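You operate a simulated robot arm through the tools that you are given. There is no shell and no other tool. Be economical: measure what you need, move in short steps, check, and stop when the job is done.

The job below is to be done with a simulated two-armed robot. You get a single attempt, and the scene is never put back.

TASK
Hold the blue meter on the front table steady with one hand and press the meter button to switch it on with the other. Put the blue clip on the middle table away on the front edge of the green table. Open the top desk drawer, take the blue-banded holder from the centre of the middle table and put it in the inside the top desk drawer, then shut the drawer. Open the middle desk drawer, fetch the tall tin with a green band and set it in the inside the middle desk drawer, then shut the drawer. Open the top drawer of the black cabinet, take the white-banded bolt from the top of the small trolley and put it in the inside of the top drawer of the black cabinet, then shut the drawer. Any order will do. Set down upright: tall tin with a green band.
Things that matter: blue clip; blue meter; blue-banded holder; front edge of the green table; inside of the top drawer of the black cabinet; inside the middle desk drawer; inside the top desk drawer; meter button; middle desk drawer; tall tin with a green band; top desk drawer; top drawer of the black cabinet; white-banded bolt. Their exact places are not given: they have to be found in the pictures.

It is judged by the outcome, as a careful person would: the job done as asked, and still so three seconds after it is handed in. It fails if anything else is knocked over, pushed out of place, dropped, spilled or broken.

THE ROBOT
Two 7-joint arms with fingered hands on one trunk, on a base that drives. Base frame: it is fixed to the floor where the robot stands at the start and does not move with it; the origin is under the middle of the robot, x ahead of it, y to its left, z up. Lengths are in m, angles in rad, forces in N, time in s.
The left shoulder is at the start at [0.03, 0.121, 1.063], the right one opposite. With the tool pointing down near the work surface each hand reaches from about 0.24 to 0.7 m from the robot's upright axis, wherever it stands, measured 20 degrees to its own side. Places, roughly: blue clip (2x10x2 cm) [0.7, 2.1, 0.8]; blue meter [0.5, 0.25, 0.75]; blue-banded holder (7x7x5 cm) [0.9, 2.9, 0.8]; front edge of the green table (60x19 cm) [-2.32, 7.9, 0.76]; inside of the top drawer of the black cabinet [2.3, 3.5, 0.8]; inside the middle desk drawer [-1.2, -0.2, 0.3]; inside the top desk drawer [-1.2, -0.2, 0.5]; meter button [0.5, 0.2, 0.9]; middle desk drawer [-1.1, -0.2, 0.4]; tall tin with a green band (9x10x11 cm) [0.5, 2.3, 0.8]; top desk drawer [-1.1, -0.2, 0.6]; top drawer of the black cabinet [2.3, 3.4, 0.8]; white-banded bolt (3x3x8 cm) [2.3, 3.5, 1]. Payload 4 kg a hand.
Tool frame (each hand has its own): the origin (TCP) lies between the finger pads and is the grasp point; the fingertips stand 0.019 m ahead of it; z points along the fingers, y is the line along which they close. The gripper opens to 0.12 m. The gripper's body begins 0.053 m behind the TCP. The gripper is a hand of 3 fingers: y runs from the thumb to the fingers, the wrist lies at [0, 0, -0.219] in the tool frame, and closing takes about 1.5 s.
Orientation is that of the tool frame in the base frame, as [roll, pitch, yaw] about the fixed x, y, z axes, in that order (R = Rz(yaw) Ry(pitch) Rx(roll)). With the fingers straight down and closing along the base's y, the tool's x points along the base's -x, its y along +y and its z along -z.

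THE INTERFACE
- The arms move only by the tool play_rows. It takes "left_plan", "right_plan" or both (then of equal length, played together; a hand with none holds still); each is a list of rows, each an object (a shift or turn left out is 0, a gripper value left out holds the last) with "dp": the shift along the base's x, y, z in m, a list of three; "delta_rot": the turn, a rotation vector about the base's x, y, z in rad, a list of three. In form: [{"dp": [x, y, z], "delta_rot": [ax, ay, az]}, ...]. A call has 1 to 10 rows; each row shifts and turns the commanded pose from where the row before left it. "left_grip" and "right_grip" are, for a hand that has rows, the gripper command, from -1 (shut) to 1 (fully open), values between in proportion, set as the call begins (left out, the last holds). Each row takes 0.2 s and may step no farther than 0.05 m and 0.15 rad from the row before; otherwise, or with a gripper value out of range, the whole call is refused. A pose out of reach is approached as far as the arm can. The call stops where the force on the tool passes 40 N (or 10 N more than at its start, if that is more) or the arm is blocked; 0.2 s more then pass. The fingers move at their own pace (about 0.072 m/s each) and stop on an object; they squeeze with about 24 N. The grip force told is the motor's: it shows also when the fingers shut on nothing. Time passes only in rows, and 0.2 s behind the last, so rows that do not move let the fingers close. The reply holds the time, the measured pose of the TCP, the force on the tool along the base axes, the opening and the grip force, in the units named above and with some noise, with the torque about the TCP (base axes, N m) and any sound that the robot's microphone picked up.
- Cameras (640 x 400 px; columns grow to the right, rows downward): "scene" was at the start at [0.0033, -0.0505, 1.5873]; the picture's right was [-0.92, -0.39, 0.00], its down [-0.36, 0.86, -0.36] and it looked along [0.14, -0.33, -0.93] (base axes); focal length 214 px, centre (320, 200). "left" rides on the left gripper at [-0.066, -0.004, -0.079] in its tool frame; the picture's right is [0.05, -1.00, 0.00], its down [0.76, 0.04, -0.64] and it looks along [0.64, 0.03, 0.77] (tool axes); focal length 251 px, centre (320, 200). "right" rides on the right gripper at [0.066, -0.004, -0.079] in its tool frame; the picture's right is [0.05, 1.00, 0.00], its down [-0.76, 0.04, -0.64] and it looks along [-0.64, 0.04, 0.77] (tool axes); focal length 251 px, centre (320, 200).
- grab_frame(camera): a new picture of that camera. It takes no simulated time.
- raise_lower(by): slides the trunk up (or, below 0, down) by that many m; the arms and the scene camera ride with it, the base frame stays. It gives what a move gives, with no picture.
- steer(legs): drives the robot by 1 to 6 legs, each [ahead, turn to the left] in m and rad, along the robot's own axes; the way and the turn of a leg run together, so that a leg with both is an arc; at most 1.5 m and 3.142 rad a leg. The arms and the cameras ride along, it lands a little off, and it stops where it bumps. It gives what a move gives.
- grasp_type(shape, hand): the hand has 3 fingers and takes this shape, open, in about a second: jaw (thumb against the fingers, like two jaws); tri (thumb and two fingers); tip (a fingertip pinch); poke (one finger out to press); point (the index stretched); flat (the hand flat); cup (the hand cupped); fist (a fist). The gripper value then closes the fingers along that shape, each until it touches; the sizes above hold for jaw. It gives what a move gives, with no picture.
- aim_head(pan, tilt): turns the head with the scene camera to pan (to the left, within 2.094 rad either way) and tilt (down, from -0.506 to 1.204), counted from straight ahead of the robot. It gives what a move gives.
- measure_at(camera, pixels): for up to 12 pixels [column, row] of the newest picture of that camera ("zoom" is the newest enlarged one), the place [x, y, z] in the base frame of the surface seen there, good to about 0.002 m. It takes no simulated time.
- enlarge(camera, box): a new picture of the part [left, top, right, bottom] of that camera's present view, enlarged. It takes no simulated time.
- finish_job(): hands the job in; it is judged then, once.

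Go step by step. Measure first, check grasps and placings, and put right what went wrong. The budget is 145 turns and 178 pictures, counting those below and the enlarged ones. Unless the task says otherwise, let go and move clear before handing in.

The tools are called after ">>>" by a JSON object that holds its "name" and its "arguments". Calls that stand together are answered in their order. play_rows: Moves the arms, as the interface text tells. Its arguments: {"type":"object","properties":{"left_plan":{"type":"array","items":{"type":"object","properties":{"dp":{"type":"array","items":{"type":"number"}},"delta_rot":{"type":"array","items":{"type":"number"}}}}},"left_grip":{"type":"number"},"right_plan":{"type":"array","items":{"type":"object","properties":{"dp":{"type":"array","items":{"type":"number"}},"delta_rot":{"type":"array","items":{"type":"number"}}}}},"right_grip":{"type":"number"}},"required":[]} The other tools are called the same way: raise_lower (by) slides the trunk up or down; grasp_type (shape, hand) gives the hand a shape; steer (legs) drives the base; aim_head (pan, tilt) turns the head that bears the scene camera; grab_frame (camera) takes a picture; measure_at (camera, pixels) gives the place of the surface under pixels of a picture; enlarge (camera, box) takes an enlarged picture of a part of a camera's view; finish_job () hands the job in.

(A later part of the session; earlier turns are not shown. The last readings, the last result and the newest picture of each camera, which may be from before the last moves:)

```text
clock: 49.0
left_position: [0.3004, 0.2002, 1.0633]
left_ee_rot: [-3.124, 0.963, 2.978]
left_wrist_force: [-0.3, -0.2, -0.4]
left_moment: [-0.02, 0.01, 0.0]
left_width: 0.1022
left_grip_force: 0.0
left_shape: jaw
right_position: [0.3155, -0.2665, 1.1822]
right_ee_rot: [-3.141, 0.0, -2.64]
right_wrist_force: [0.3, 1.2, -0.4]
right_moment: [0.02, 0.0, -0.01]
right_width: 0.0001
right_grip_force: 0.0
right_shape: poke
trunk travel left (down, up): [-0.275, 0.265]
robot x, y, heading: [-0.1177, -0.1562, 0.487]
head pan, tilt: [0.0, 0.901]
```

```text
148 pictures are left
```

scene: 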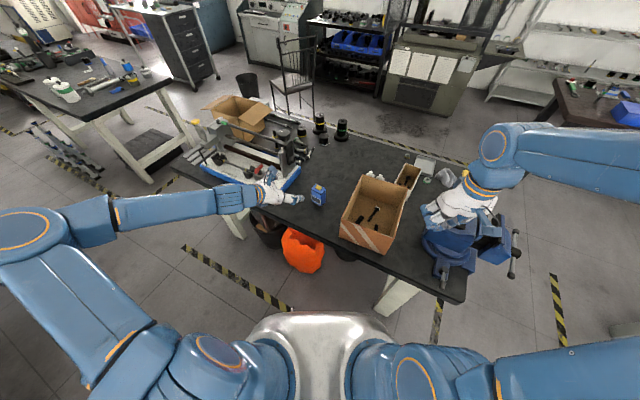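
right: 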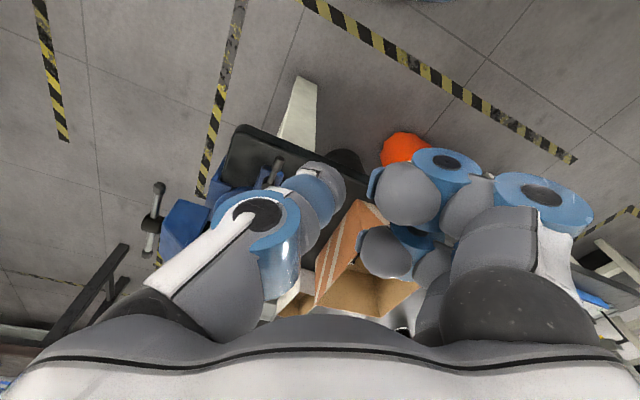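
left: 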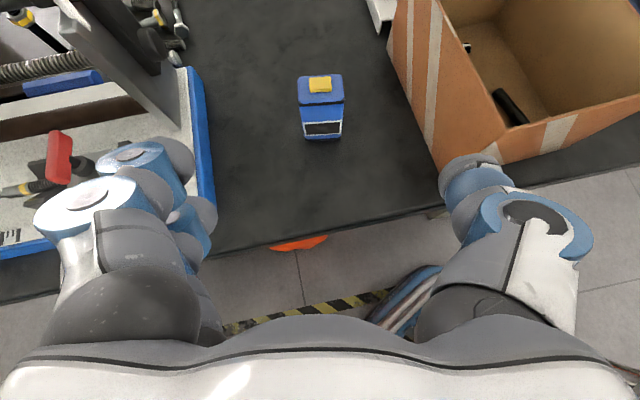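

The meter (320,105) is centred between the left fingers with the approach clear. I'll move in and stop at the grasp position.

>>> {"name": "play_rows", "arguments": {"left_plan": [{"dp": [0.023, -0.005, -0.044]}, {"dp": [0.023, -0.005, -0.044]}, {"dp": [0.023, -0.006, -0.045]}, {"dp": [0.033, -0.005, -0.023]}, {"dp": [0.033, -0.005, -0.023]}, {"dp": [0.03, -0.005, -0.021]}]}}

>>> {"name": "grab_frame", "arguments": {"camera": "left"}}

```text
refused: row 3 steps farther than a row can; nothing moved
```

```text
147 pictures are left
```

left: 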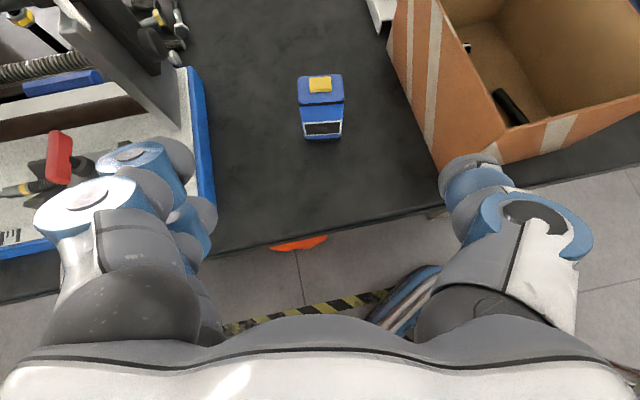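

>>> {"name": "play_rows", "arguments": {"left_plan": [{"dp": [0.02, -0.005, -0.042]}, {"dp": [0.02, -0.005, -0.042]}, {"dp": [0.02, -0.004, -0.042]}, {"dp": [0.033, -0.005, -0.023]}, {"dp": [0.033, -0.005, -0.023]}, {"dp": [0.038, -0.005, -0.027]}]}}

>>> {"name": "grab_frame", "arguments": {"camera": "left"}}

```text
clock: 50.4
left_position: [0.4668, 0.1717, 0.8621]
left_ee_rot: [-3.126, 0.959, 2.978]
left_wrist_force: [0.2, 0.3, -0.3]
left_moment: [0.0, 0.01, 0.0]
left_width: 0.1021
left_grip_force: 0.0
left_shape: jaw
right_position: [0.3166, -0.2677, 1.1805]
right_ee_rot: [3.141, -0.002, -2.641]
right_wrist_force: [1.2, -0.9, 0.7]
right_moment: [0.0, -0.03, 0.01]
right_width: 0.0002
right_grip_force: 0.2
right_shape: poke
trunk travel left (down, up): [-0.275, 0.265]
robot x, y, heading: [-0.1183, -0.1557, 0.491]
head pan, tilt: [0.0, 0.901]
```

```text
146 pictures are left
```

left: 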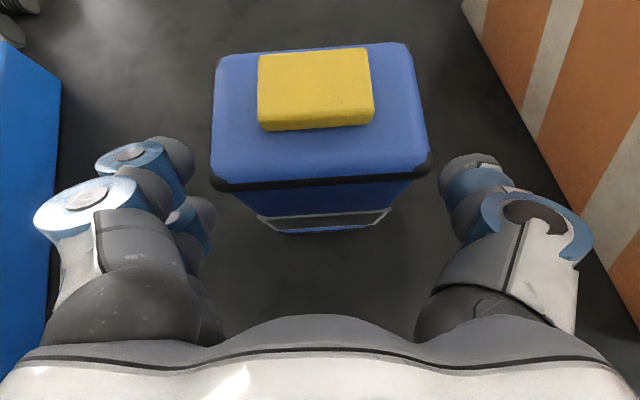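

Straddling well. Small forward nudge and close.

>>> {"name": "play_rows", "arguments": {"left_plan": [{"dp": [0.006, 0, 0]}, {"dp": [0, 0, 0]}]}}

>>> {"name": "play_rows", "arguments": {"left_plan": [{"dp": [0, 0, 0]}, {"dp": [0, 0, 0]}, {"dp": [0, 0, 0]}, {"dp": [0, 0, 0]}, {"dp": [0, 0, 0]}, {"dp": [0, 0, 0]}], "left_grip": -0.6}}

>>> {"name": "grab_frame", "arguments": {"camera": "left"}}

>>> {"name": "grab_frame", "arguments": {"camera": "scene"}}

```text
clock: 51.0
left_position: [0.4702, 0.1716, 0.864]
left_ee_rot: [-3.126, 0.964, 2.978]
left_wrist_force: [-0.7, 0.0, 0.0]
left_moment: [-0.01, 0.0, -0.03]
left_width: 0.1019
left_grip_force: 0.1
left_shape: jaw
right_position: [0.3152, -0.2663, 1.1806]
right_ee_rot: [-3.141, 0.0, -2.64]
right_wrist_force: [0.5, 0.9, 0.3]
right_moment: [0.0, -0.02, 0.02]
right_width: 0.0
right_grip_force: 0.1
right_shape: poke
trunk travel left (down, up): [-0.275, 0.265]
robot x, y, heading: [-0.1157, -0.1505, 0.488]
head pan, tilt: [0.0, 0.901]
```

```text
clock: 52.4
left_position: [0.4693, 0.1721, 0.8634]
left_ee_rot: [-3.125, 0.963, 2.977]
left_wrist_force: [-0.7, -0.1, 0.3]
left_moment: [0.0, 0.02, -0.08]
left_width: 0.0502
left_grip_force: 23.7
left_shape: jaw
right_position: [0.3161, -0.2673, 1.1819]
right_ee_rot: [-3.141, -0.002, -2.641]
right_wrist_force: [0.6, -0.2, -0.3]
right_moment: [-0.01, 0.0, -0.03]
right_width: 0.0
right_grip_force: 0.0
right_shape: poke
trunk travel left (down, up): [-0.275, 0.265]
robot x, y, heading: [-0.1143, -0.1537, 0.491]
head pan, tilt: [0.0, 0.901]
```

```text
145 pictures are left
```

left: 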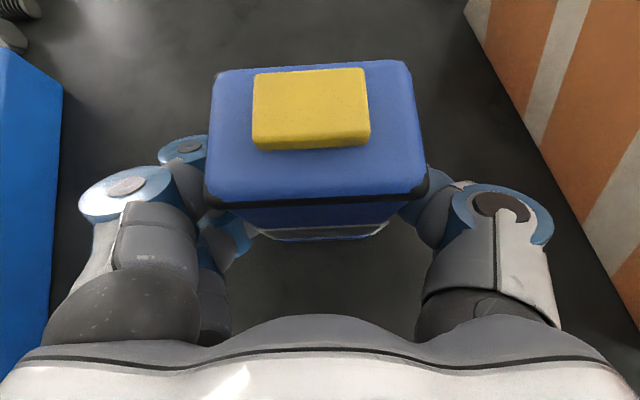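

```text
144 pictures are left
```

scene: 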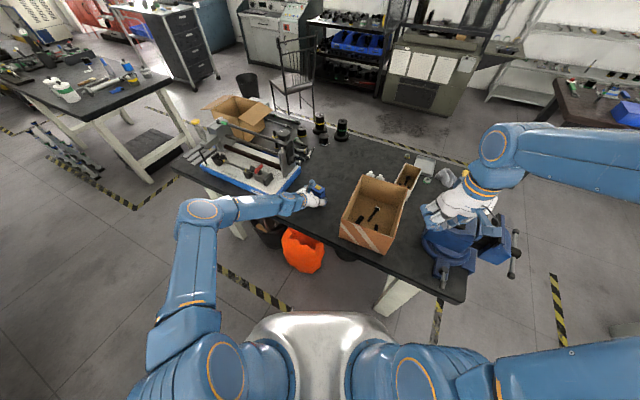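

The meter is gripped (width 0.050). For pressing, I'll check whether the "point" shape gives a longer finger with more clearance.

>>> {"name": "measure_at", "arguments": {"camera": "left", "pixels": [[310, 105], [260, 140], [360, 75], [310, 80]]}}

>>> {"name": "grasp_type", "arguments": {"shape": "point", "hand": "right"}}

>>> {"name": "enlarge", "arguments": {"camera": "right", "box": [0, 0, 640, 400]}}

>>> {"name": "enlarge", "arguments": {"camera": "scene", "box": [390, 100, 570, 280]}}

```text
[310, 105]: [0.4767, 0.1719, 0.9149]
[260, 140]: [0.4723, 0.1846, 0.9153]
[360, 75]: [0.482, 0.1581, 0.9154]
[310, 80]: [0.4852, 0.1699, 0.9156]
```

```text
clock: 53.3
left_position: [0.4722, 0.1721, 0.8641]
left_ee_rot: [-3.126, 0.962, 2.978]
left_wrist_force: [0.0, 0.4, -0.3]
left_moment: [0.02, -0.02, -0.01]
left_width: 0.0497
left_grip_force: 24.3
left_shape: jaw
right_position: [0.315, -0.267, 1.1809]
right_ee_rot: [-3.141, -0.001, -2.641]
right_wrist_force: [0.2, 0.0, 0.2]
right_moment: [0.02, -0.01, -0.02]
right_width: 0.0
right_grip_force: 0.0
right_shape: point
trunk travel left (down, up): [-0.275, 0.265]
robot x, y, heading: [-0.1121, -0.1495, 0.486]
head pan, tilt: [0.0, 0.901]
```

```text
1.00 times, centred on (320, 200) of right (not enlarged: the box is as wide or as high as the picture)
```

zoom: 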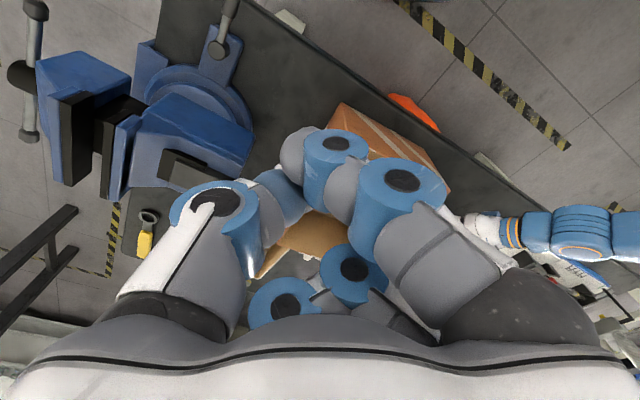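

```text
2.22 times, centred on (480, 190) of scene
```

zoom: 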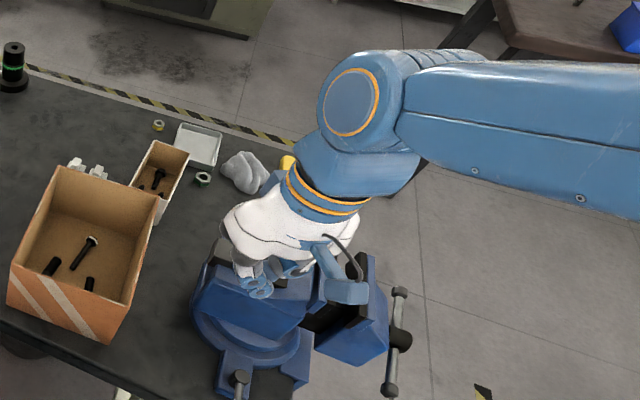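

>>> {"name": "measure_at", "arguments": {"camera": "right", "pixels": [[335, 145], [300, 150], [295, 170], [350, 180], [400, 180], [275, 190], [270, 305], [352, 270], [215, 205], [345, 200], [285, 160]]}}

```text
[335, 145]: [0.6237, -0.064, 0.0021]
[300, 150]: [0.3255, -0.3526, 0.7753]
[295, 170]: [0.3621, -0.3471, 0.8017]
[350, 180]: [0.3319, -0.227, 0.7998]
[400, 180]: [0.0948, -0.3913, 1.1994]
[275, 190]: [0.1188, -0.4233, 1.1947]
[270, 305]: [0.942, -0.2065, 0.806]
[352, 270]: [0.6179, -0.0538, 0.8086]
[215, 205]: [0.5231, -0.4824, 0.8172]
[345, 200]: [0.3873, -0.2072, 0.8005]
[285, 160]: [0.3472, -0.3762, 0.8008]
```

Those were read from the stale right picture; taking a fresh one.

>>> {"name": "grab_frame", "arguments": {"camera": "right"}}

>>> {"name": "measure_at", "arguments": {"camera": "right", "pixels": [[335, 145], [300, 150], [295, 170], [350, 180], [400, 180], [275, 190], [270, 305], [352, 270], [215, 205], [345, 200], [290, 150]]}}

```text
141 pictures are left
```

right: 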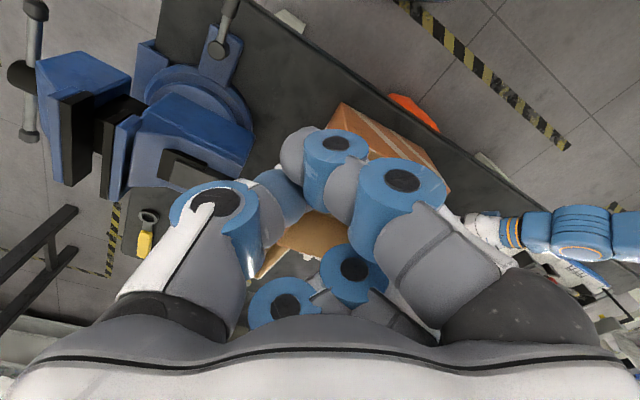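

```text
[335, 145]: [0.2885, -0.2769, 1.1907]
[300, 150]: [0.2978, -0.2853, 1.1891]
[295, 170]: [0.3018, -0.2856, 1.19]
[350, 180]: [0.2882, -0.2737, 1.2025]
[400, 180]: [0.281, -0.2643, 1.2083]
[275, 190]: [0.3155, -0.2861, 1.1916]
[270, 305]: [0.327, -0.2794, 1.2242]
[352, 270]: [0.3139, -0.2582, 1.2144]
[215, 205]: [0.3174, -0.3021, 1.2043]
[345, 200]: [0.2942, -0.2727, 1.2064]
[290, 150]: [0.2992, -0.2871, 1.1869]
```

"Point" doesn't reach past the TCP. A closed fingertip pinch would be a slimmer pusher, so I'll try that and inspect it.

>>> {"name": "grasp_type", "arguments": {"shape": "tip", "hand": "right"}}

>>> {"name": "play_rows", "arguments": {"right_plan": [{"dp": [0.02, 0.04, 0]}, {"dp": [0.02, 0.04, 0]}, {"dp": [0.02, 0.04, 0]}, {"dp": [0.02, 0.04, 0]}, {"dp": [0.02, 0.04, 0]}, {"dp": [0.02, 0.04, 0]}, {"dp": [0.02, 0.04, 0]}], "right_grip": -1}}

>>> {"name": "grab_frame", "arguments": {"camera": "right"}}

```text
clock: 54.2
left_position: [0.4707, 0.1722, 0.8647]
left_ee_rot: [-3.126, 0.961, 2.978]
left_wrist_force: [-0.1, 1.0, 0.0]
left_moment: [0.0, 0.0, 0.0]
left_width: 0.0496
left_grip_force: 24.2
left_shape: jaw
right_position: [0.3163, -0.267, 1.1811]
right_ee_rot: [-3.141, -0.002, -2.642]
right_wrist_force: [-0.5, -1.0, -0.7]
right_moment: [0.02, 0.02, 0.01]
right_width: 0.12
right_grip_force: 0.2
right_shape: tip
trunk travel left (down, up): [-0.275, 0.265]
robot x, y, heading: [-0.1155, -0.1541, 0.491]
head pan, tilt: [0.0, 0.901]
```

```text
clock: 55.8
left_position: [0.4696, 0.1736, 0.8636]
left_ee_rot: [-3.123, 0.962, 2.978]
left_wrist_force: [-0.1, 0.2, -0.1]
left_moment: [0.02, -0.01, 0.02]
left_width: 0.0498
left_grip_force: 23.6
left_shape: jaw
right_position: [0.4563, 0.0145, 1.1785]
right_ee_rot: [-3.14, -0.001, -2.641]
right_wrist_force: [0.5, 0.5, 0.3]
right_moment: [0.0, 0.04, 0.0]
right_width: 0.0
right_grip_force: 24.1
right_shape: tip
trunk travel left (down, up): [-0.275, 0.265]
robot x, y, heading: [-0.1155, -0.1529, 0.487]
head pan, tilt: [0.0, 0.901]
```

```text
140 pictures are left
```

right: 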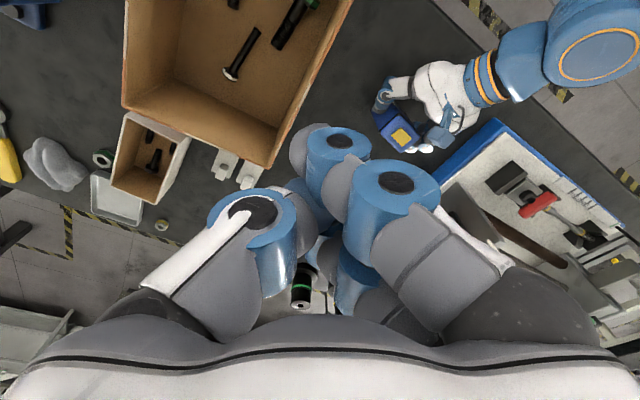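

>>> {"name": "measure_at", "arguments": {"camera": "right", "pixels": [[310, 130], [300, 160], [335, 155], [345, 185], [290, 200], [325, 225], [350, 265], [400, 180], [255, 210], [400, 135], [310, 185]]}}

>>> {"name": "enlarge", "arguments": {"camera": "right", "box": [240, 100, 440, 240]}}

>>> {"name": "enlarge", "arguments": {"camera": "scene", "box": [270, 110, 470, 250]}}

```text
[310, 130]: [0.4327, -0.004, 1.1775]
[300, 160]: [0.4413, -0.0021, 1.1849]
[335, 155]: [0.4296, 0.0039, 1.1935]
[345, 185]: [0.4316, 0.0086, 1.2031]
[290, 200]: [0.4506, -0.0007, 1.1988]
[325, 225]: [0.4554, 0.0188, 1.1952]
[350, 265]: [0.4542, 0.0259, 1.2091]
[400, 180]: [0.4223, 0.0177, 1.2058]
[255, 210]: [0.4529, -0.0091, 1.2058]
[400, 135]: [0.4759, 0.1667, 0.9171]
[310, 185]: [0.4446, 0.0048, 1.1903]
```

```text
2.86 times, centred on (340, 170) of right
```

zoom: 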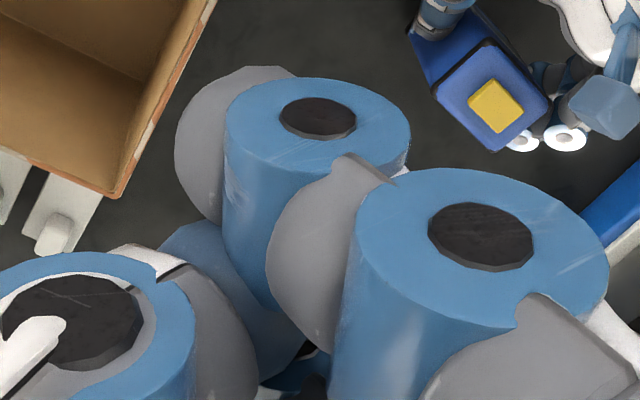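

```text
2.86 times, centred on (370, 180) of scene
```

zoom: 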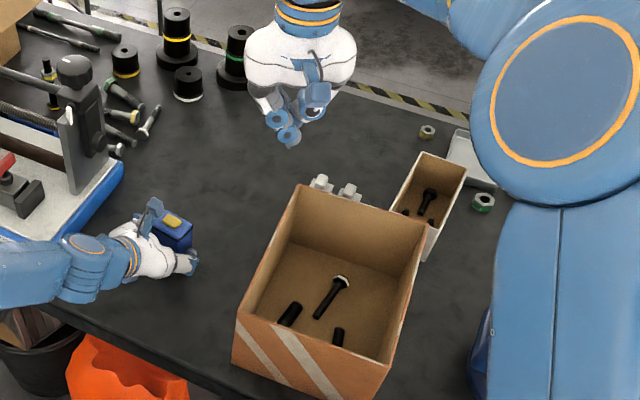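

The button measures (0.477, 0.170, 0.915). The poke thumb is best if I twist the hand so its folded fingers lie away from the left hand, and lean it to the right. Setting that up at height.

>>> {"name": "grasp_type", "arguments": {"shape": "poke", "hand": "right"}}

>>> {"name": "play_rows", "arguments": {"right_plan": [{"dp": [0, 0, 0], "delta_rot": [0, 0, -0.15]}, {"dp": [0, 0, 0], "delta_rot": [0, 0, -0.15]}, {"dp": [0, 0, 0], "delta_rot": [0, 0, -0.15]}, {"dp": [0, 0, 0], "delta_rot": [0, 0, -0.15]}, {"dp": [0, 0, 0], "delta_rot": [0, 0, -0.15]}, {"dp": [0, 0, 0], "delta_rot": [0, 0, -0.15]}, {"dp": [0, 0, 0], "delta_rot": [0, 0, -0.15]}, {"dp": [0, 0, 0], "delta_rot": [0, 0, -0.15]}]}}

>>> {"name": "play_rows", "arguments": {"right_plan": [{"dp": [0, 0, 0], "delta_rot": [0.13, 0, 0]}, {"dp": [0, 0, 0], "delta_rot": [0.13, 0, 0]}, {"dp": [0, 0, 0], "delta_rot": [0.13, 0, 0]}, {"dp": [0, 0, 0], "delta_rot": [0.13, 0, 0]}]}}

>>> {"name": "grab_frame", "arguments": {"camera": "right"}}

>>> {"name": "enlarge", "arguments": {"camera": "scene", "box": [270, 80, 470, 220]}}

```text
clock: 56.7
left_position: [0.4702, 0.1723, 0.8629]
left_ee_rot: [-3.125, 0.961, 2.977]
left_wrist_force: [0.2, 0.2, -0.6]
left_moment: [0.0, -0.02, 0.0]
left_width: 0.0501
left_grip_force: 24.1
left_shape: jaw
right_position: [0.4567, 0.0131, 1.1813]
right_ee_rot: [3.142, -0.001, -2.64]
right_wrist_force: [-0.1, -1.6, 0.1]
right_moment: [-0.01, -0.02, 0.01]
right_width: 0.0001
right_grip_force: 0.1
right_shape: poke
trunk travel left (down, up): [-0.275, 0.265]
robot x, y, heading: [-0.1158, -0.1514, 0.482]
head pan, tilt: [0.0, 0.901]
```

```text
clock: 58.5
left_position: [0.4699, 0.1727, 0.8631]
left_ee_rot: [-3.126, 0.961, 2.977]
left_wrist_force: [-0.1, 0.1, 0.3]
left_moment: [0.01, 0.03, 0.01]
left_width: 0.0497
left_grip_force: 24.2
left_shape: jaw
right_position: [0.4561, 0.0135, 1.1814]
right_ee_rot: [3.14, -0.002, 2.441]
right_wrist_force: [0.8, 0.3, 0.4]
right_moment: [-0.02, 0.01, -0.03]
right_width: 0.0001
right_grip_force: 0.0
right_shape: poke
trunk travel left (down, up): [-0.275, 0.265]
robot x, y, heading: [-0.1147, -0.1512, 0.485]
head pan, tilt: [0.0, 0.901]
```

```text
clock: 59.5
left_position: [0.4705, 0.1717, 0.863]
left_ee_rot: [-3.127, 0.964, 2.977]
left_wrist_force: [0.3, 0.0, -0.6]
left_moment: [0.0, 0.0, 0.01]
left_width: 0.0497
left_grip_force: 23.7
left_shape: jaw
right_position: [0.4549, 0.0122, 1.1814]
right_ee_rot: [2.727, -0.327, 2.514]
right_wrist_force: [-0.5, 0.1, -0.3]
right_moment: [-0.03, 0.02, -0.02]
right_width: 0.0002
right_grip_force: 0.1
right_shape: poke
trunk travel left (down, up): [-0.275, 0.265]
robot x, y, heading: [-0.1145, -0.1542, 0.485]
head pan, tilt: [0.0, 0.901]
```

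```text
137 pictures are left
```

right: 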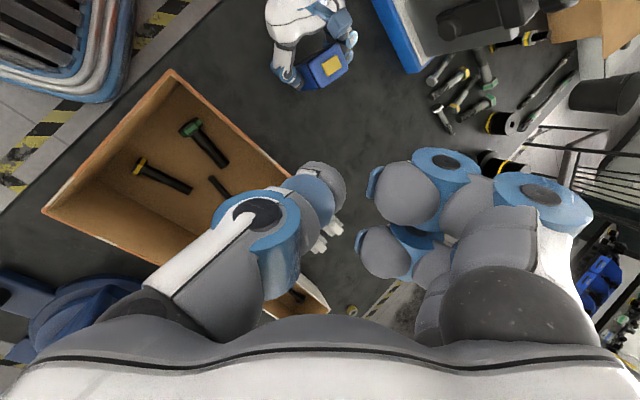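

```text
2.86 times, centred on (370, 150) of scene
```

zoom: 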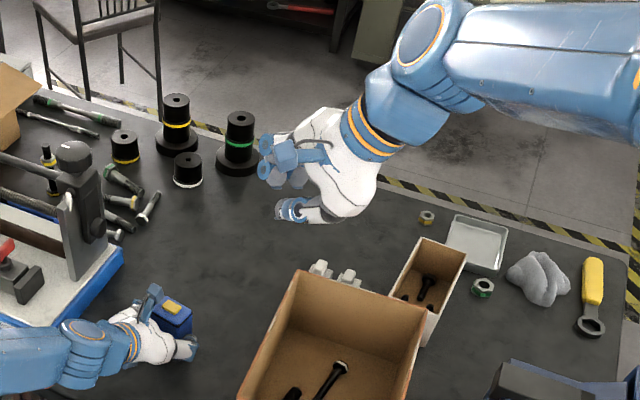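

>>> {"name": "measure_at", "arguments": {"camera": "right", "pixels": [[335, 172], [340, 190], [330, 205], [320, 165], [310, 190], [410, 190], [440, 155], [385, 250], [330, 66], [440, 190]]}}

```text
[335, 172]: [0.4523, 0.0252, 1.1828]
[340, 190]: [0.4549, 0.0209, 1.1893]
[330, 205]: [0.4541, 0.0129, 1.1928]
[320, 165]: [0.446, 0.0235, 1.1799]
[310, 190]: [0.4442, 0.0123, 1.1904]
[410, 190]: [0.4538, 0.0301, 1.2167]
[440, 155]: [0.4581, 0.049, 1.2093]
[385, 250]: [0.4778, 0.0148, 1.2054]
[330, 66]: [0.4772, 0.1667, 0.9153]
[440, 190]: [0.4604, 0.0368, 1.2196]
```

The thumb tip is at about (0.452, 0.025, 1.175). I'll move it above the button and descend to a few cm above.

>>> {"name": "play_rows", "arguments": {"right_plan": [{"dp": [0.007, 0.036, 0]}, {"dp": [0.007, 0.036, 0]}, {"dp": [0.007, 0.036, 0]}, {"dp": [0.007, 0.035, 0]}, {"dp": [0, 0, -0.048]}, {"dp": [0, 0, -0.048]}, {"dp": [0, 0, -0.048]}, {"dp": [0, 0, -0.048]}, {"dp": [0, 0, -0.03]}]}}

>>> {"name": "grab_frame", "arguments": {"camera": "right"}}

>>> {"name": "grab_frame", "arguments": {"camera": "left"}}

>>> {"name": "enlarge", "arguments": {"camera": "scene", "box": [270, 130, 410, 230]}}

```text
clock: 61.5
left_position: [0.4704, 0.1722, 0.8627]
left_ee_rot: [-3.125, 0.959, 2.978]
left_wrist_force: [0.3, -0.4, -0.1]
left_moment: [0.03, 0.03, 0.0]
left_width: 0.0497
left_grip_force: 24.6
left_shape: jaw
right_position: [0.484, 0.1561, 0.9582]
right_ee_rot: [2.728, -0.324, 2.514]
right_wrist_force: [0.5, -0.5, -0.2]
right_moment: [-0.04, -0.04, 0.01]
right_width: 0.0
right_grip_force: 0.1
right_shape: poke
trunk travel left (down, up): [-0.275, 0.265]
robot x, y, heading: [-0.1149, -0.1552, 0.484]
head pan, tilt: [0.0, 0.901]
```

```text
135 pictures are left
```

right: 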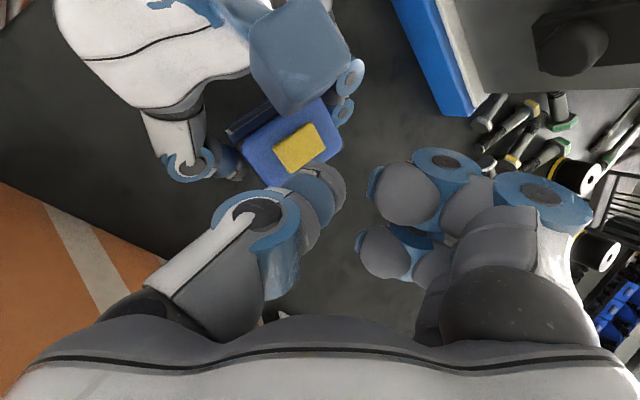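

```text
134 pictures are left
```

left: 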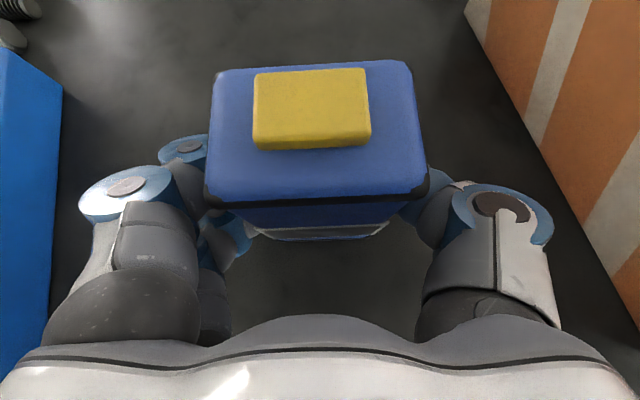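

```text
4.00 times, centred on (340, 180) of scene
```

zoom: 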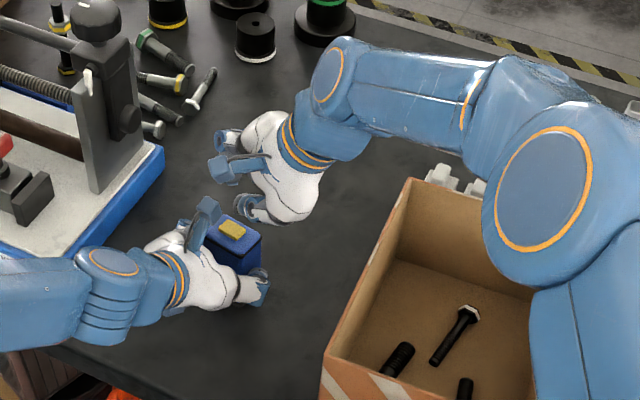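

>>> {"name": "measure_at", "arguments": {"camera": "right", "pixels": [[335, 175], [318, 167], [325, 185], [300, 148], [285, 160], [320, 140], [300, 60], [330, 100]]}}

```text
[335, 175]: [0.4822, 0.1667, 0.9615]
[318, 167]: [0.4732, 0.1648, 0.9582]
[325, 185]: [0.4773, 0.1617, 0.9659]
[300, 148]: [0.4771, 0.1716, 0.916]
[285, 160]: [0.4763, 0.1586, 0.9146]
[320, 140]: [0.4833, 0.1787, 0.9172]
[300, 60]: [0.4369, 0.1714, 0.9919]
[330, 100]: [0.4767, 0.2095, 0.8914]
```

Tip is over the button centre, about 4 cm up. Descending slowly to press.

>>> {"name": "play_rows", "arguments": {"right_plan": [{"dp": [0, 0.003, -0.02]}, {"dp": [0, 0, -0.008]}, {"dp": [0, 0, -0.004]}, {"dp": [0, 0, -0.003]}, {"dp": [0, 0, -0.003]}, {"dp": [0, 0, 0]}]}}

>>> {"name": "grab_frame", "arguments": {"camera": "left"}}

```text
clock: 62.9
left_position: [0.4704, 0.1721, 0.8635]
left_ee_rot: [-3.13, 0.96, 2.975]
left_wrist_force: [7.3, 3.2, -9.2]
left_moment: [0.18, 0.02, 0.07]
left_width: 0.0496
left_grip_force: 24.3
left_shape: jaw
right_position: [0.4837, 0.1582, 0.9243]
right_ee_rot: [2.723, -0.325, 2.514]
right_wrist_force: [-2.4, -5.6, 27.8]
right_moment: [0.13, -0.12, 0.03]
right_width: 0.0
right_grip_force: 0.1
right_shape: poke
trunk travel left (down, up): [-0.275, 0.265]
robot x, y, heading: [-0.111, -0.153, 0.488]
head pan, tilt: [0.0, 0.901]
heard: click
```

```text
132 pictures are left
```

left: 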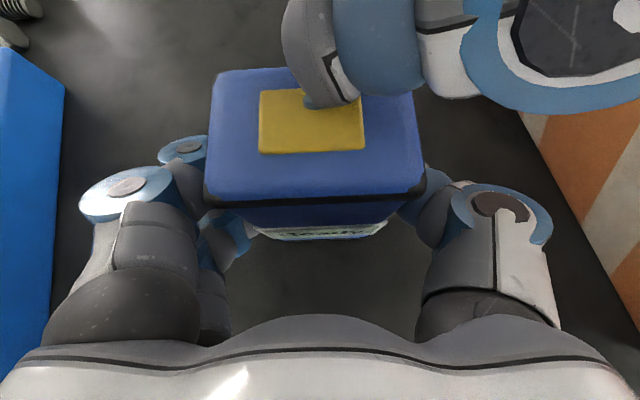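

A click was heard, so the button is pressed. I'll lift the right hand straight up, then check the meter.

>>> {"name": "play_rows", "arguments": {"right_plan": [{"dp": [0, 0, 0.03]}, {"dp": [0, 0, 0.045]}, {"dp": [0, 0, 0.045]}, {"dp": [0, 0, 0.045]}, {"dp": [0, 0, 0.045]}, {"dp": [-0.01, -0.045, 0]}, {"dp": [-0.01, -0.045, 0]}, {"dp": [-0.01, -0.045, 0]}]}}

>>> {"name": "play_rows", "arguments": {"left_plan": [{"dp": [0, 0, 0]}, {"dp": [0, 0, 0]}, {"dp": [0, 0, 0]}, {"dp": [0, 0, 0]}], "left_grip": 0.7}}

>>> {"name": "play_rows", "arguments": {"left_plan": [{"dp": [-0.033, 0.005, 0.023]}, {"dp": [-0.033, 0.005, 0.023]}, {"dp": [-0.033, 0.005, 0.023]}, {"dp": [-0.02, 0.003, 0.042]}, {"dp": [-0.02, 0.003, 0.042]}, {"dp": [0, 0, 0.045]}, {"dp": [0, 0, 0.045]}]}}

>>> {"name": "grab_frame", "arguments": {"camera": "left"}}

```text
clock: 64.7
left_position: [0.4707, 0.1722, 0.863]
left_ee_rot: [-3.128, 0.961, 2.976]
left_wrist_force: [-0.6, -1.6, 0.0]
left_moment: [0.04, 0.01, -0.01]
left_width: 0.0495
left_grip_force: 24.0
left_shape: jaw
right_position: [0.4534, 0.0224, 1.1306]
right_ee_rot: [2.73, -0.328, 2.513]
right_wrist_force: [0.7, -0.3, -0.9]
right_moment: [0.02, 0.0, -0.01]
right_width: 0.0
right_grip_force: 0.0
right_shape: poke
trunk travel left (down, up): [-0.275, 0.265]
robot x, y, heading: [-0.1145, -0.1529, 0.489]
head pan, tilt: [0.0, 0.901]
```

```text
clock: 65.7
left_position: [0.4702, 0.1716, 0.8639]
left_ee_rot: [-3.127, 0.963, 2.978]
left_wrist_force: [0.2, -0.1, -0.6]
left_moment: [0.06, -0.01, -0.01]
left_width: 0.102
left_grip_force: 0.0
left_shape: jaw
right_position: [0.4527, 0.0242, 1.132]
right_ee_rot: [2.731, -0.327, 2.513]
right_wrist_force: [-0.2, -0.1, -0.8]
right_moment: [0.03, 0.01, 0.01]
right_width: 0.0
right_grip_force: 0.0
right_shape: poke
trunk travel left (down, up): [-0.275, 0.265]
robot x, y, heading: [-0.1152, -0.1566, 0.489]
head pan, tilt: [0.0, 0.901]
```

```text
clock: 67.3
left_position: [0.3304, 0.1938, 1.1078]
left_ee_rot: [-3.126, 0.963, 2.979]
left_wrist_force: [0.7, -0.1, 0.4]
left_moment: [0.0, -0.02, 0.02]
left_width: 0.1019
left_grip_force: 0.1
left_shape: jaw
right_position: [0.4535, 0.0218, 1.1323]
right_ee_rot: [2.729, -0.324, 2.512]
right_wrist_force: [0.2, 0.4, 0.0]
right_moment: [0.03, -0.04, 0.0]
right_width: 0.0
right_grip_force: 0.0
right_shape: poke
trunk travel left (down, up): [-0.275, 0.265]
robot x, y, heading: [-0.1135, -0.1526, 0.484]
head pan, tilt: [0.0, 0.901]
```

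```text
131 pictures are left
```

left: 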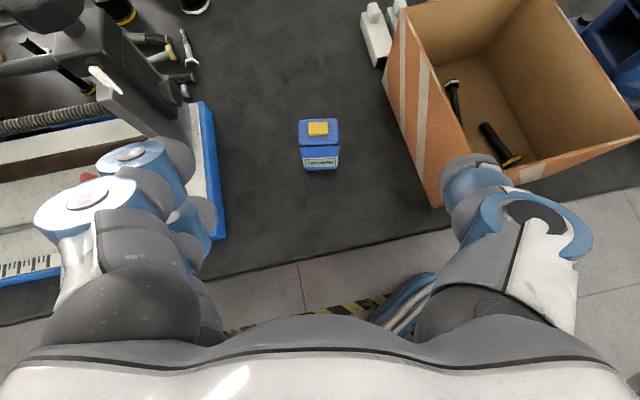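

The meter's display is lit, so that part is done. Next I'll turn to face the desk and survey its drawers.

>>> {"name": "steer", "arguments": {"legs": [[-0.15, 0]]}}

>>> {"name": "steer", "arguments": {"legs": [[0, 0.88]]}}

>>> {"name": "steer", "arguments": {"legs": [[0, 0.88]]}}

>>> {"name": "steer", "arguments": {"legs": [[0, 0.88]]}}

>>> {"name": "grab_frame", "arguments": {"camera": "scene"}}

```text
clock: 68.7
left_position: [0.1967, 0.1226, 1.1087]
left_ee_rot: [-3.126, 0.963, 2.977]
left_wrist_force: [-0.4, -0.6, 0.5]
left_moment: [-0.01, 0.0, 0.01]
left_width: 0.1018
left_grip_force: 0.1
left_shape: jaw
right_position: [0.3182, -0.0476, 1.1325]
right_ee_rot: [2.724, -0.326, 2.514]
right_wrist_force: [0.0, 0.0, -0.5]
right_moment: [-0.01, 0.0, -0.03]
right_width: 0.0001
right_grip_force: 0.0
right_shape: poke
trunk travel left (down, up): [-0.275, 0.265]
robot x, y, heading: [-0.249, -0.2243, 0.488]
head pan, tilt: [0.0, 0.901]
```

```text
clock: 70.9
left_position: [-0.1546, 0.3375, 1.1064]
left_ee_rot: [-3.122, 0.966, -2.555]
left_wrist_force: [-1.1, 0.6, -0.5]
left_moment: [0.0, -0.03, -0.01]
left_width: 0.1023
left_grip_force: 0.0
left_shape: jaw
right_position: [0.0535, 0.2956, 1.132]
right_ee_rot: [2.73, -0.322, -3.027]
right_wrist_force: [-0.2, 0.6, -0.3]
right_moment: [-0.07, -0.04, -0.02]
right_width: 0.0001
right_grip_force: 0.0
right_shape: poke
trunk travel left (down, up): [-0.275, 0.265]
robot x, y, heading: [-0.1938, -0.2444, 1.255]
head pan, tilt: [0.0, 0.901]
stopped in leg 1: the robot was blocked; the commanded pose is now the measured one
```

```text
clock: 73.1
left_position: [-0.5313, 0.221, 1.1074]
left_ee_rot: [-3.123, 0.965, -1.857]
left_wrist_force: [-0.8, -1.0, 0.1]
left_moment: [-0.01, 0.0, -0.03]
left_width: 0.102
left_grip_force: 0.1
left_shape: jaw
right_position: [-0.3457, 0.3219, 1.1315]
right_ee_rot: [2.73, -0.32, -2.327]
right_wrist_force: [-0.4, -0.3, -0.6]
right_moment: [0.05, -0.06, -0.03]
right_width: 0.0
right_grip_force: 0.1
right_shape: poke
trunk travel left (down, up): [-0.275, 0.265]
robot x, y, heading: [-0.1394, -0.2321, 1.949]
head pan, tilt: [0.0, 0.901]
stopped in leg 1: the robot was blocked; the commanded pose is now the measured one
```

```text
clock: 75.4
left_position: [-0.7344, -0.1611, 1.1078]
left_ee_rot: [-3.122, 0.965, -1.112]
left_wrist_force: [-0.2, -0.2, -0.3]
left_moment: [0.03, 0.0, -0.02]
left_width: 0.1019
left_grip_force: 0.1
left_shape: jaw
right_position: [-0.6696, 0.0389, 1.1313]
right_ee_rot: [2.73, -0.322, -1.58]
right_wrist_force: [-0.7, -1.3, -0.8]
right_moment: [0.05, -0.06, -0.02]
right_width: 0.0
right_grip_force: 0.0
right_shape: poke
trunk travel left (down, up): [-0.275, 0.265]
robot x, y, heading: [-0.1108, -0.173, 2.719]
head pan, tilt: [0.0, 0.901]
stopped in leg 1: the robot was blocked; the commanded pose is now the measured one
```

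```text
130 pictures are left
```

scene: 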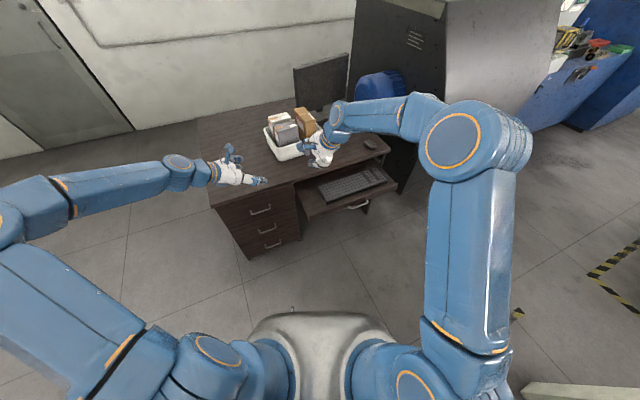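

>>> {"name": "enlarge", "arguments": {"camera": "scene", "box": [200, 140, 400, 280]}}

>>> {"name": "measure_at", "arguments": {"camera": "scene", "pixels": [[260, 211], [267, 231], [272, 243], [213, 203], [293, 180], [250, 259], [300, 237], [358, 207], [335, 180], [385, 150], [230, 195]]}}

```text
2.86 times, centred on (300, 210) of scene
```

zoom: 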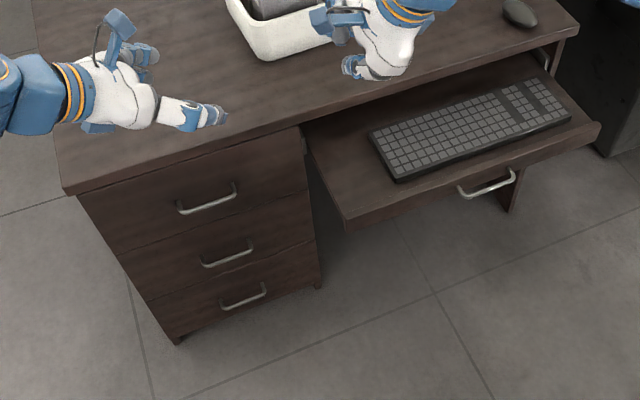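

```text
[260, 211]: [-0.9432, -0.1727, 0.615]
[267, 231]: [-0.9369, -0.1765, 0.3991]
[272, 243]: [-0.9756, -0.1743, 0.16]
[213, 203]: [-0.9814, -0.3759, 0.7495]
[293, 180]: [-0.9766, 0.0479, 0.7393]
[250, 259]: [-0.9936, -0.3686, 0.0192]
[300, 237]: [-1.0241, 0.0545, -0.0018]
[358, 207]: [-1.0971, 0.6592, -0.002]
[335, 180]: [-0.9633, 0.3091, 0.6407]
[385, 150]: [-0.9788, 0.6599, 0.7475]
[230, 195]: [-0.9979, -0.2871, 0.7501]
```

>>> {"name": "measure_at", "arguments": {"camera": "zoom", "pixels": [[180, 210], [207, 207], [235, 188], [205, 263], [228, 259], [252, 246], [222, 305], [244, 301], [266, 290], [220, 190], [240, 243], [345, 222]]}}

```text
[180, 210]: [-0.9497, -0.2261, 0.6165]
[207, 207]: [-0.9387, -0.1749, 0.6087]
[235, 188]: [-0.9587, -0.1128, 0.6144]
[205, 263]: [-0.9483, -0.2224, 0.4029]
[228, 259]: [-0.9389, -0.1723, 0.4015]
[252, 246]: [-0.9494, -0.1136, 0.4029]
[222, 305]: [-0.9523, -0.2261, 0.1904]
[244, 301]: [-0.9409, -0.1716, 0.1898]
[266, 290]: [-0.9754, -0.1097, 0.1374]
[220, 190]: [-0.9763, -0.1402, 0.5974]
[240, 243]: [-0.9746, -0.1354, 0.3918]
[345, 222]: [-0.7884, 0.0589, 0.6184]
```

Handles found: top bar at (-0.94, -0.17, 0.612), middle at (-0.94, -0.17, 0.402), with the drawer face at x=-0.976. I'll square up to the desk at about (-0.3, -0.14) and stow the right hand.

>>> {"name": "steer", "arguments": {"legs": [[0, 0.42]]}}

>>> {"name": "play_rows", "arguments": {"right_plan": [{"dp": [0.021, 0.033, 0], "delta_rot": [0.115, -0.061, 0]}, {"dp": [0.021, 0.033, 0], "delta_rot": [0.115, -0.061, 0]}, {"dp": [0.021, 0.033, 0], "delta_rot": [0.115, -0.061, 0]}, {"dp": [0.021, 0.033, 0], "delta_rot": [0.115, -0.061, 0]}, {"dp": [0.021, 0.033, 0], "delta_rot": [0, 0, 0.15]}, {"dp": [0.021, 0.033, 0], "delta_rot": [0, 0, 0.15]}]}}

>>> {"name": "play_rows", "arguments": {"right_plan": [{"dp": [0.021, 0.033, 0], "delta_rot": [0, 0, 0.15]}, {"dp": [0.021, 0.033, 0], "delta_rot": [0, 0, 0.15]}, {"dp": [0.021, 0.033, 0], "delta_rot": [0, 0, 0.15]}, {"dp": [0.021, 0.033, 0], "delta_rot": [0, 0, 0.15]}, {"dp": [0.021, 0.033, 0], "delta_rot": [0, 0, 0.15]}, {"dp": [0.021, 0.033, 0], "delta_rot": [0, 0, 0.15]}]}}

>>> {"name": "steer", "arguments": {"legs": [[0.19, 0]]}}

>>> {"name": "raise_lower", "arguments": {"by": -0.25}}

>>> {"name": "grab_frame", "arguments": {"camera": "scene"}}

```text
clock: 77.0
left_position: [-0.6856, -0.4106, 1.1086]
left_ee_rot: [-3.127, 0.964, -0.697]
left_wrist_force: [0.5, -0.5, 0.0]
left_moment: [-0.05, -0.01, 0.02]
left_width: 0.102
left_grip_force: 0.0
left_shape: jaw
right_position: [-0.7081, -0.2009, 1.1318]
right_ee_rot: [2.728, -0.324, -1.162]
right_wrist_force: [-0.5, 0.5, 0.0]
right_moment: [-0.05, -0.01, -0.02]
right_width: 0.0
right_grip_force: 0.0
right_shape: poke
trunk travel left (down, up): [-0.275, 0.265]
robot x, y, heading: [-0.112, -0.1458, 3.129]
head pan, tilt: [0.0, 0.901]
```

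```text
clock: 78.4
left_position: [-0.6857, -0.4108, 1.1092]
left_ee_rot: [-3.13, 0.963, -0.701]
left_wrist_force: [0.4, 0.1, -0.2]
left_moment: [0.02, -0.07, 0.02]
left_width: 0.1017
left_grip_force: 0.1
left_shape: jaw
right_position: [-0.5805, -0.001, 1.1329]
right_ee_rot: [3.127, 0.017, -0.923]
right_wrist_force: [0.1, 0.2, 0.6]
right_moment: [-0.03, 0.0, 0.0]
right_width: 0.0002
right_grip_force: 0.0
right_shape: poke
trunk travel left (down, up): [-0.275, 0.265]
robot x, y, heading: [-0.1137, -0.1446, 3.13]
head pan, tilt: [0.0, 0.901]
```

```text
clock: 79.8
left_position: [-0.6854, -0.4096, 1.1093]
left_ee_rot: [-3.13, 0.965, -0.701]
left_wrist_force: [0.2, -0.1, 0.1]
left_moment: [0.01, 0.01, 0.02]
left_width: 0.1019
left_grip_force: 0.0
left_shape: jaw
right_position: [-0.455, 0.195, 1.131]
right_ee_rot: [3.128, 0.02, -0.022]
right_wrist_force: [-0.4, 0.2, 0.2]
right_moment: [0.01, -0.01, 0.01]
right_width: 0.0001
right_grip_force: 0.0
right_shape: poke
trunk travel left (down, up): [-0.275, 0.265]
robot x, y, heading: [-0.1125, -0.1464, 3.127]
head pan, tilt: [0.0, 0.901]
```

```text
clock: 81.4
left_position: [-0.8786, -0.409, 1.1071]
left_ee_rot: [-3.125, 0.963, -0.697]
left_wrist_force: [0.2, -0.7, -1.3]
left_moment: [0.0, -0.02, 0.02]
left_width: 0.102
left_grip_force: 0.0
left_shape: jaw
right_position: [-0.6493, 0.1957, 1.1317]
right_ee_rot: [3.128, 0.016, -0.023]
right_wrist_force: [1.4, 0.4, -0.4]
right_moment: [-0.03, 0.01, 0.01]
right_width: 0.0
right_grip_force: 0.1
right_shape: poke
trunk travel left (down, up): [-0.275, 0.265]
robot x, y, heading: [-0.3015, -0.1404, 3.129]
head pan, tilt: [0.0, 0.901]
```

```text
clock: 84.0
left_position: [-0.8778, -0.4089, 0.8592]
left_ee_rot: [-3.128, 0.966, -0.698]
left_wrist_force: [0.9, -1.0, 0.0]
left_moment: [0.0, 0.0, 0.01]
left_width: 0.1019
left_grip_force: 0.1
left_shape: jaw
right_position: [-0.6487, 0.1974, 0.8833]
right_ee_rot: [3.129, 0.019, -0.026]
right_wrist_force: [0.0, -0.2, 0.0]
right_moment: [0.01, -0.02, -0.01]
right_width: 0.0
right_grip_force: 0.1
right_shape: poke
trunk travel left (down, up): [-0.025, 0.515]
robot x, y, heading: [-0.3032, -0.1455, 3.128]
head pan, tilt: [0.0, 0.901]
```

```text
128 pictures are left
```

scene: 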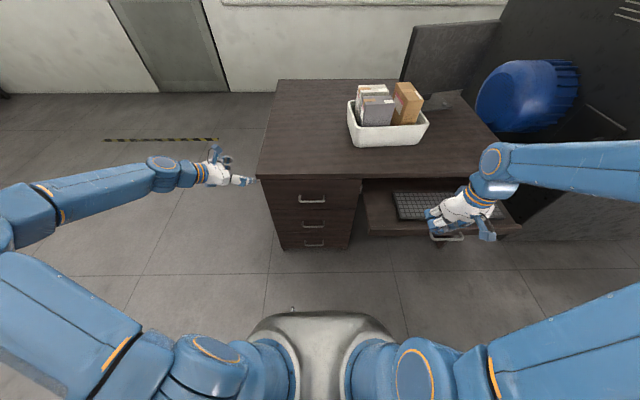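

Now I'll bring the left hand in front of the drawers: back out, level it, turn it toward the desk and lower it.

>>> {"name": "play_rows", "arguments": {"left_plan": [{"dp": [0.045, 0, 0], "delta_rot": [0.077, 0.092, 0]}, {"dp": [0.045, 0, 0], "delta_rot": [0.077, 0.092, 0]}, {"dp": [0.02, 0.02, -0.03], "delta_rot": [0.071, 0.084, 0]}, {"dp": [0, 0.02, -0.04], "delta_rot": [0, 0, 0.15]}, {"dp": [0, 0.02, -0.04], "delta_rot": [0, 0, 0.15]}, {"dp": [0, 0.02, -0.04]}, {"dp": [0, 0.02, -0.04]}]}}

>>> {"name": "play_rows", "arguments": {"left_plan": [{"dp": [0, 0.02, -0.02], "delta_rot": [0.1335, -0.057, 0.039]}, {"dp": [0, 0.02, -0.02], "delta_rot": [0.1335, -0.057, 0.039]}, {"dp": [0, 0.02, -0.02], "delta_rot": [0.1335, -0.057, 0.039]}, {"dp": [0, 0.02, -0.02], "delta_rot": [0.1335, -0.057, 0.039]}, {"dp": [0, 0, -0.02], "delta_rot": [0.1335, -0.057, 0.039]}, {"dp": [0, 0, -0.02], "delta_rot": [0.1335, -0.057, 0.039]}, {"dp": [0, 0, -0.02], "delta_rot": [0.1335, -0.057, 0.039]}, {"dp": [0, 0, -0.02], "delta_rot": [0.1335, -0.057, 0.039]}, {"dp": [0, 0, -0.02], "delta_rot": [0.1335, -0.057, 0.039]}, {"dp": [0, 0, -0.02], "delta_rot": [0.1335, -0.057, 0.039]}]}}

>>> {"name": "grab_frame", "arguments": {"camera": "scene"}}

>>> {"name": "grab_frame", "arguments": {"camera": "left"}}

```text
clock: 85.6
left_position: [-0.7682, -0.3099, 0.67]
left_ee_rot: [-3.129, 1.313, -0.399]
left_wrist_force: [0.0, 0.2, -0.2]
left_moment: [0.02, 0.0, -0.02]
left_width: 0.1019
left_grip_force: 0.0
left_shape: jaw
right_position: [-0.6497, 0.1963, 0.8815]
right_ee_rot: [3.126, 0.02, -0.024]
right_wrist_force: [-1.0, -0.2, 0.1]
right_moment: [-0.03, -0.03, 0.0]
right_width: 0.0
right_grip_force: 0.0
right_shape: poke
trunk travel left (down, up): [-0.025, 0.515]
robot x, y, heading: [-0.3052, -0.1424, 3.128]
head pan, tilt: [0.0, 0.901]
```

```text
clock: 87.8
left_position: [-0.768, -0.2276, 0.4681]
left_ee_rot: [-1.824, 0.063, 1.156]
left_wrist_force: [-0.4, 0.4, 0.1]
left_moment: [-0.01, -0.03, -0.03]
left_width: 0.102
left_grip_force: 0.1
left_shape: jaw
right_position: [-0.6489, 0.1964, 0.8808]
right_ee_rot: [3.127, 0.019, -0.026]
right_wrist_force: [-0.8, -1.0, 0.0]
right_moment: [0.01, 0.03, 0.02]
right_width: 0.0
right_grip_force: 0.0
right_shape: poke
trunk travel left (down, up): [-0.025, 0.515]
robot x, y, heading: [-0.3035, -0.1448, 3.13]
head pan, tilt: [0.0, 0.901]
```

```text
127 pictures are left
```

scene: 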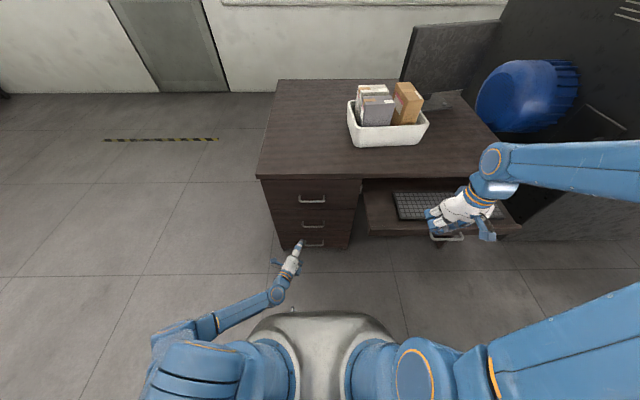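

```text
126 pictures are left
```

left: 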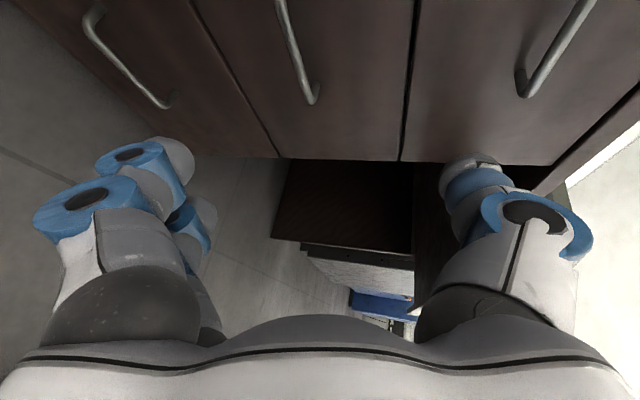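

The roll works; the middle handle is at (300,50) in the left view. Now I'll slide in along the fingers onto the middle handle.

>>> {"name": "play_rows", "arguments": {"left_plan": [{"dp": [-0.04, 0.003, -0.019]}, {"dp": [-0.04, 0.003, -0.018]}, {"dp": [-0.03, 0.013, -0.009]}, {"dp": [-0.03, 0.013, -0.009]}]}}

>>> {"name": "grab_frame", "arguments": {"camera": "left"}}

```text
clock: 88.8
left_position: [-0.9061, -0.199, 0.4189]
left_ee_rot: [-1.823, 0.067, 1.156]
left_wrist_force: [0.3, -0.4, 0.0]
left_moment: [0.01, 0.01, -0.02]
left_width: 0.1019
left_grip_force: 0.2
left_shape: jaw
left hand out of reach, approached as far as the arm can: row 4
right_position: [-0.6481, 0.1975, 0.8819]
right_ee_rot: [3.126, 0.021, -0.024]
right_wrist_force: [0.0, 0.8, -0.7]
right_moment: [0.01, 0.03, -0.05]
right_width: 0.0
right_grip_force: 0.0
right_shape: poke
trunk travel left (down, up): [-0.025, 0.515]
robot x, y, heading: [-0.3003, -0.1448, 3.132]
head pan, tilt: [0.0, 0.901]
```

```text
125 pictures are left
```

left: 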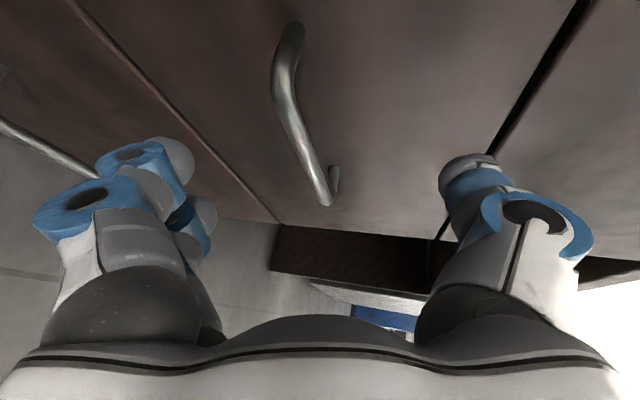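

The arm ran out slightly short, so I'll ease back, drive 4.5 cm closer and fine-adjust height.

>>> {"name": "play_rows", "arguments": {"left_plan": [{"dp": [0.02, 0.005, -0.014]}]}}

>>> {"name": "steer", "arguments": {"legs": [[0.045, 0]]}}

>>> {"name": "grab_frame", "arguments": {"camera": "left"}}

```text
clock: 89.2
left_position: [-0.8857, -0.1966, 0.4115]
left_ee_rot: [-1.823, 0.066, 1.155]
left_wrist_force: [0.4, 0.6, 0.2]
left_moment: [0.03, 0.01, 0.01]
left_width: 0.1023
left_grip_force: 0.0
left_shape: jaw
left hand out of reach, approached as far as the arm can: row 1
right_position: [-0.6486, 0.1953, 0.882]
right_ee_rot: [3.128, 0.021, -0.025]
right_wrist_force: [0.1, -0.5, 0.2]
right_moment: [-0.01, 0.0, -0.01]
right_width: 0.0
right_grip_force: 0.1
right_shape: poke
trunk travel left (down, up): [-0.025, 0.515]
robot x, y, heading: [-0.3036, -0.1434, 3.132]
head pan, tilt: [0.0, 0.901]
```

```text
clock: 90.1
left_position: [-0.9308, -0.195, 0.4118]
left_ee_rot: [-1.827, 0.065, 1.154]
left_wrist_force: [-0.3, 0.1, 0.5]
left_moment: [0.03, 0.02, 0.0]
left_width: 0.102
left_grip_force: 0.0
left_shape: jaw
right_position: [-0.6952, 0.1963, 0.8818]
right_ee_rot: [3.127, 0.019, -0.024]
right_wrist_force: [0.6, -0.4, 0.5]
right_moment: [0.0, -0.03, -0.02]
right_width: 0.0
right_grip_force: 0.1
right_shape: poke
trunk travel left (down, up): [-0.025, 0.515]
robot x, y, heading: [-0.3488, -0.1431, 3.128]
head pan, tilt: [0.0, 0.901]
```

```text
124 pictures are left
```

left: 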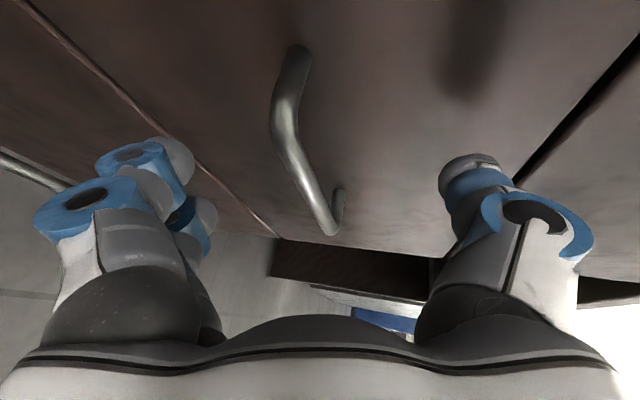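

>>> {"name": "measure_at", "arguments": {"camera": "left", "pixels": [[325, 222], [312, 190], [290, 140], [285, 95], [298, 55], [380, 200]]}}

```text
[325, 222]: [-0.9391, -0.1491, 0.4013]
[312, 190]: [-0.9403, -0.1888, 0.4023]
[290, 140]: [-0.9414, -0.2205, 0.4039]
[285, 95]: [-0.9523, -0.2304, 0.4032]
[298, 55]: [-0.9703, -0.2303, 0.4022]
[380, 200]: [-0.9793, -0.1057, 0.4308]
```

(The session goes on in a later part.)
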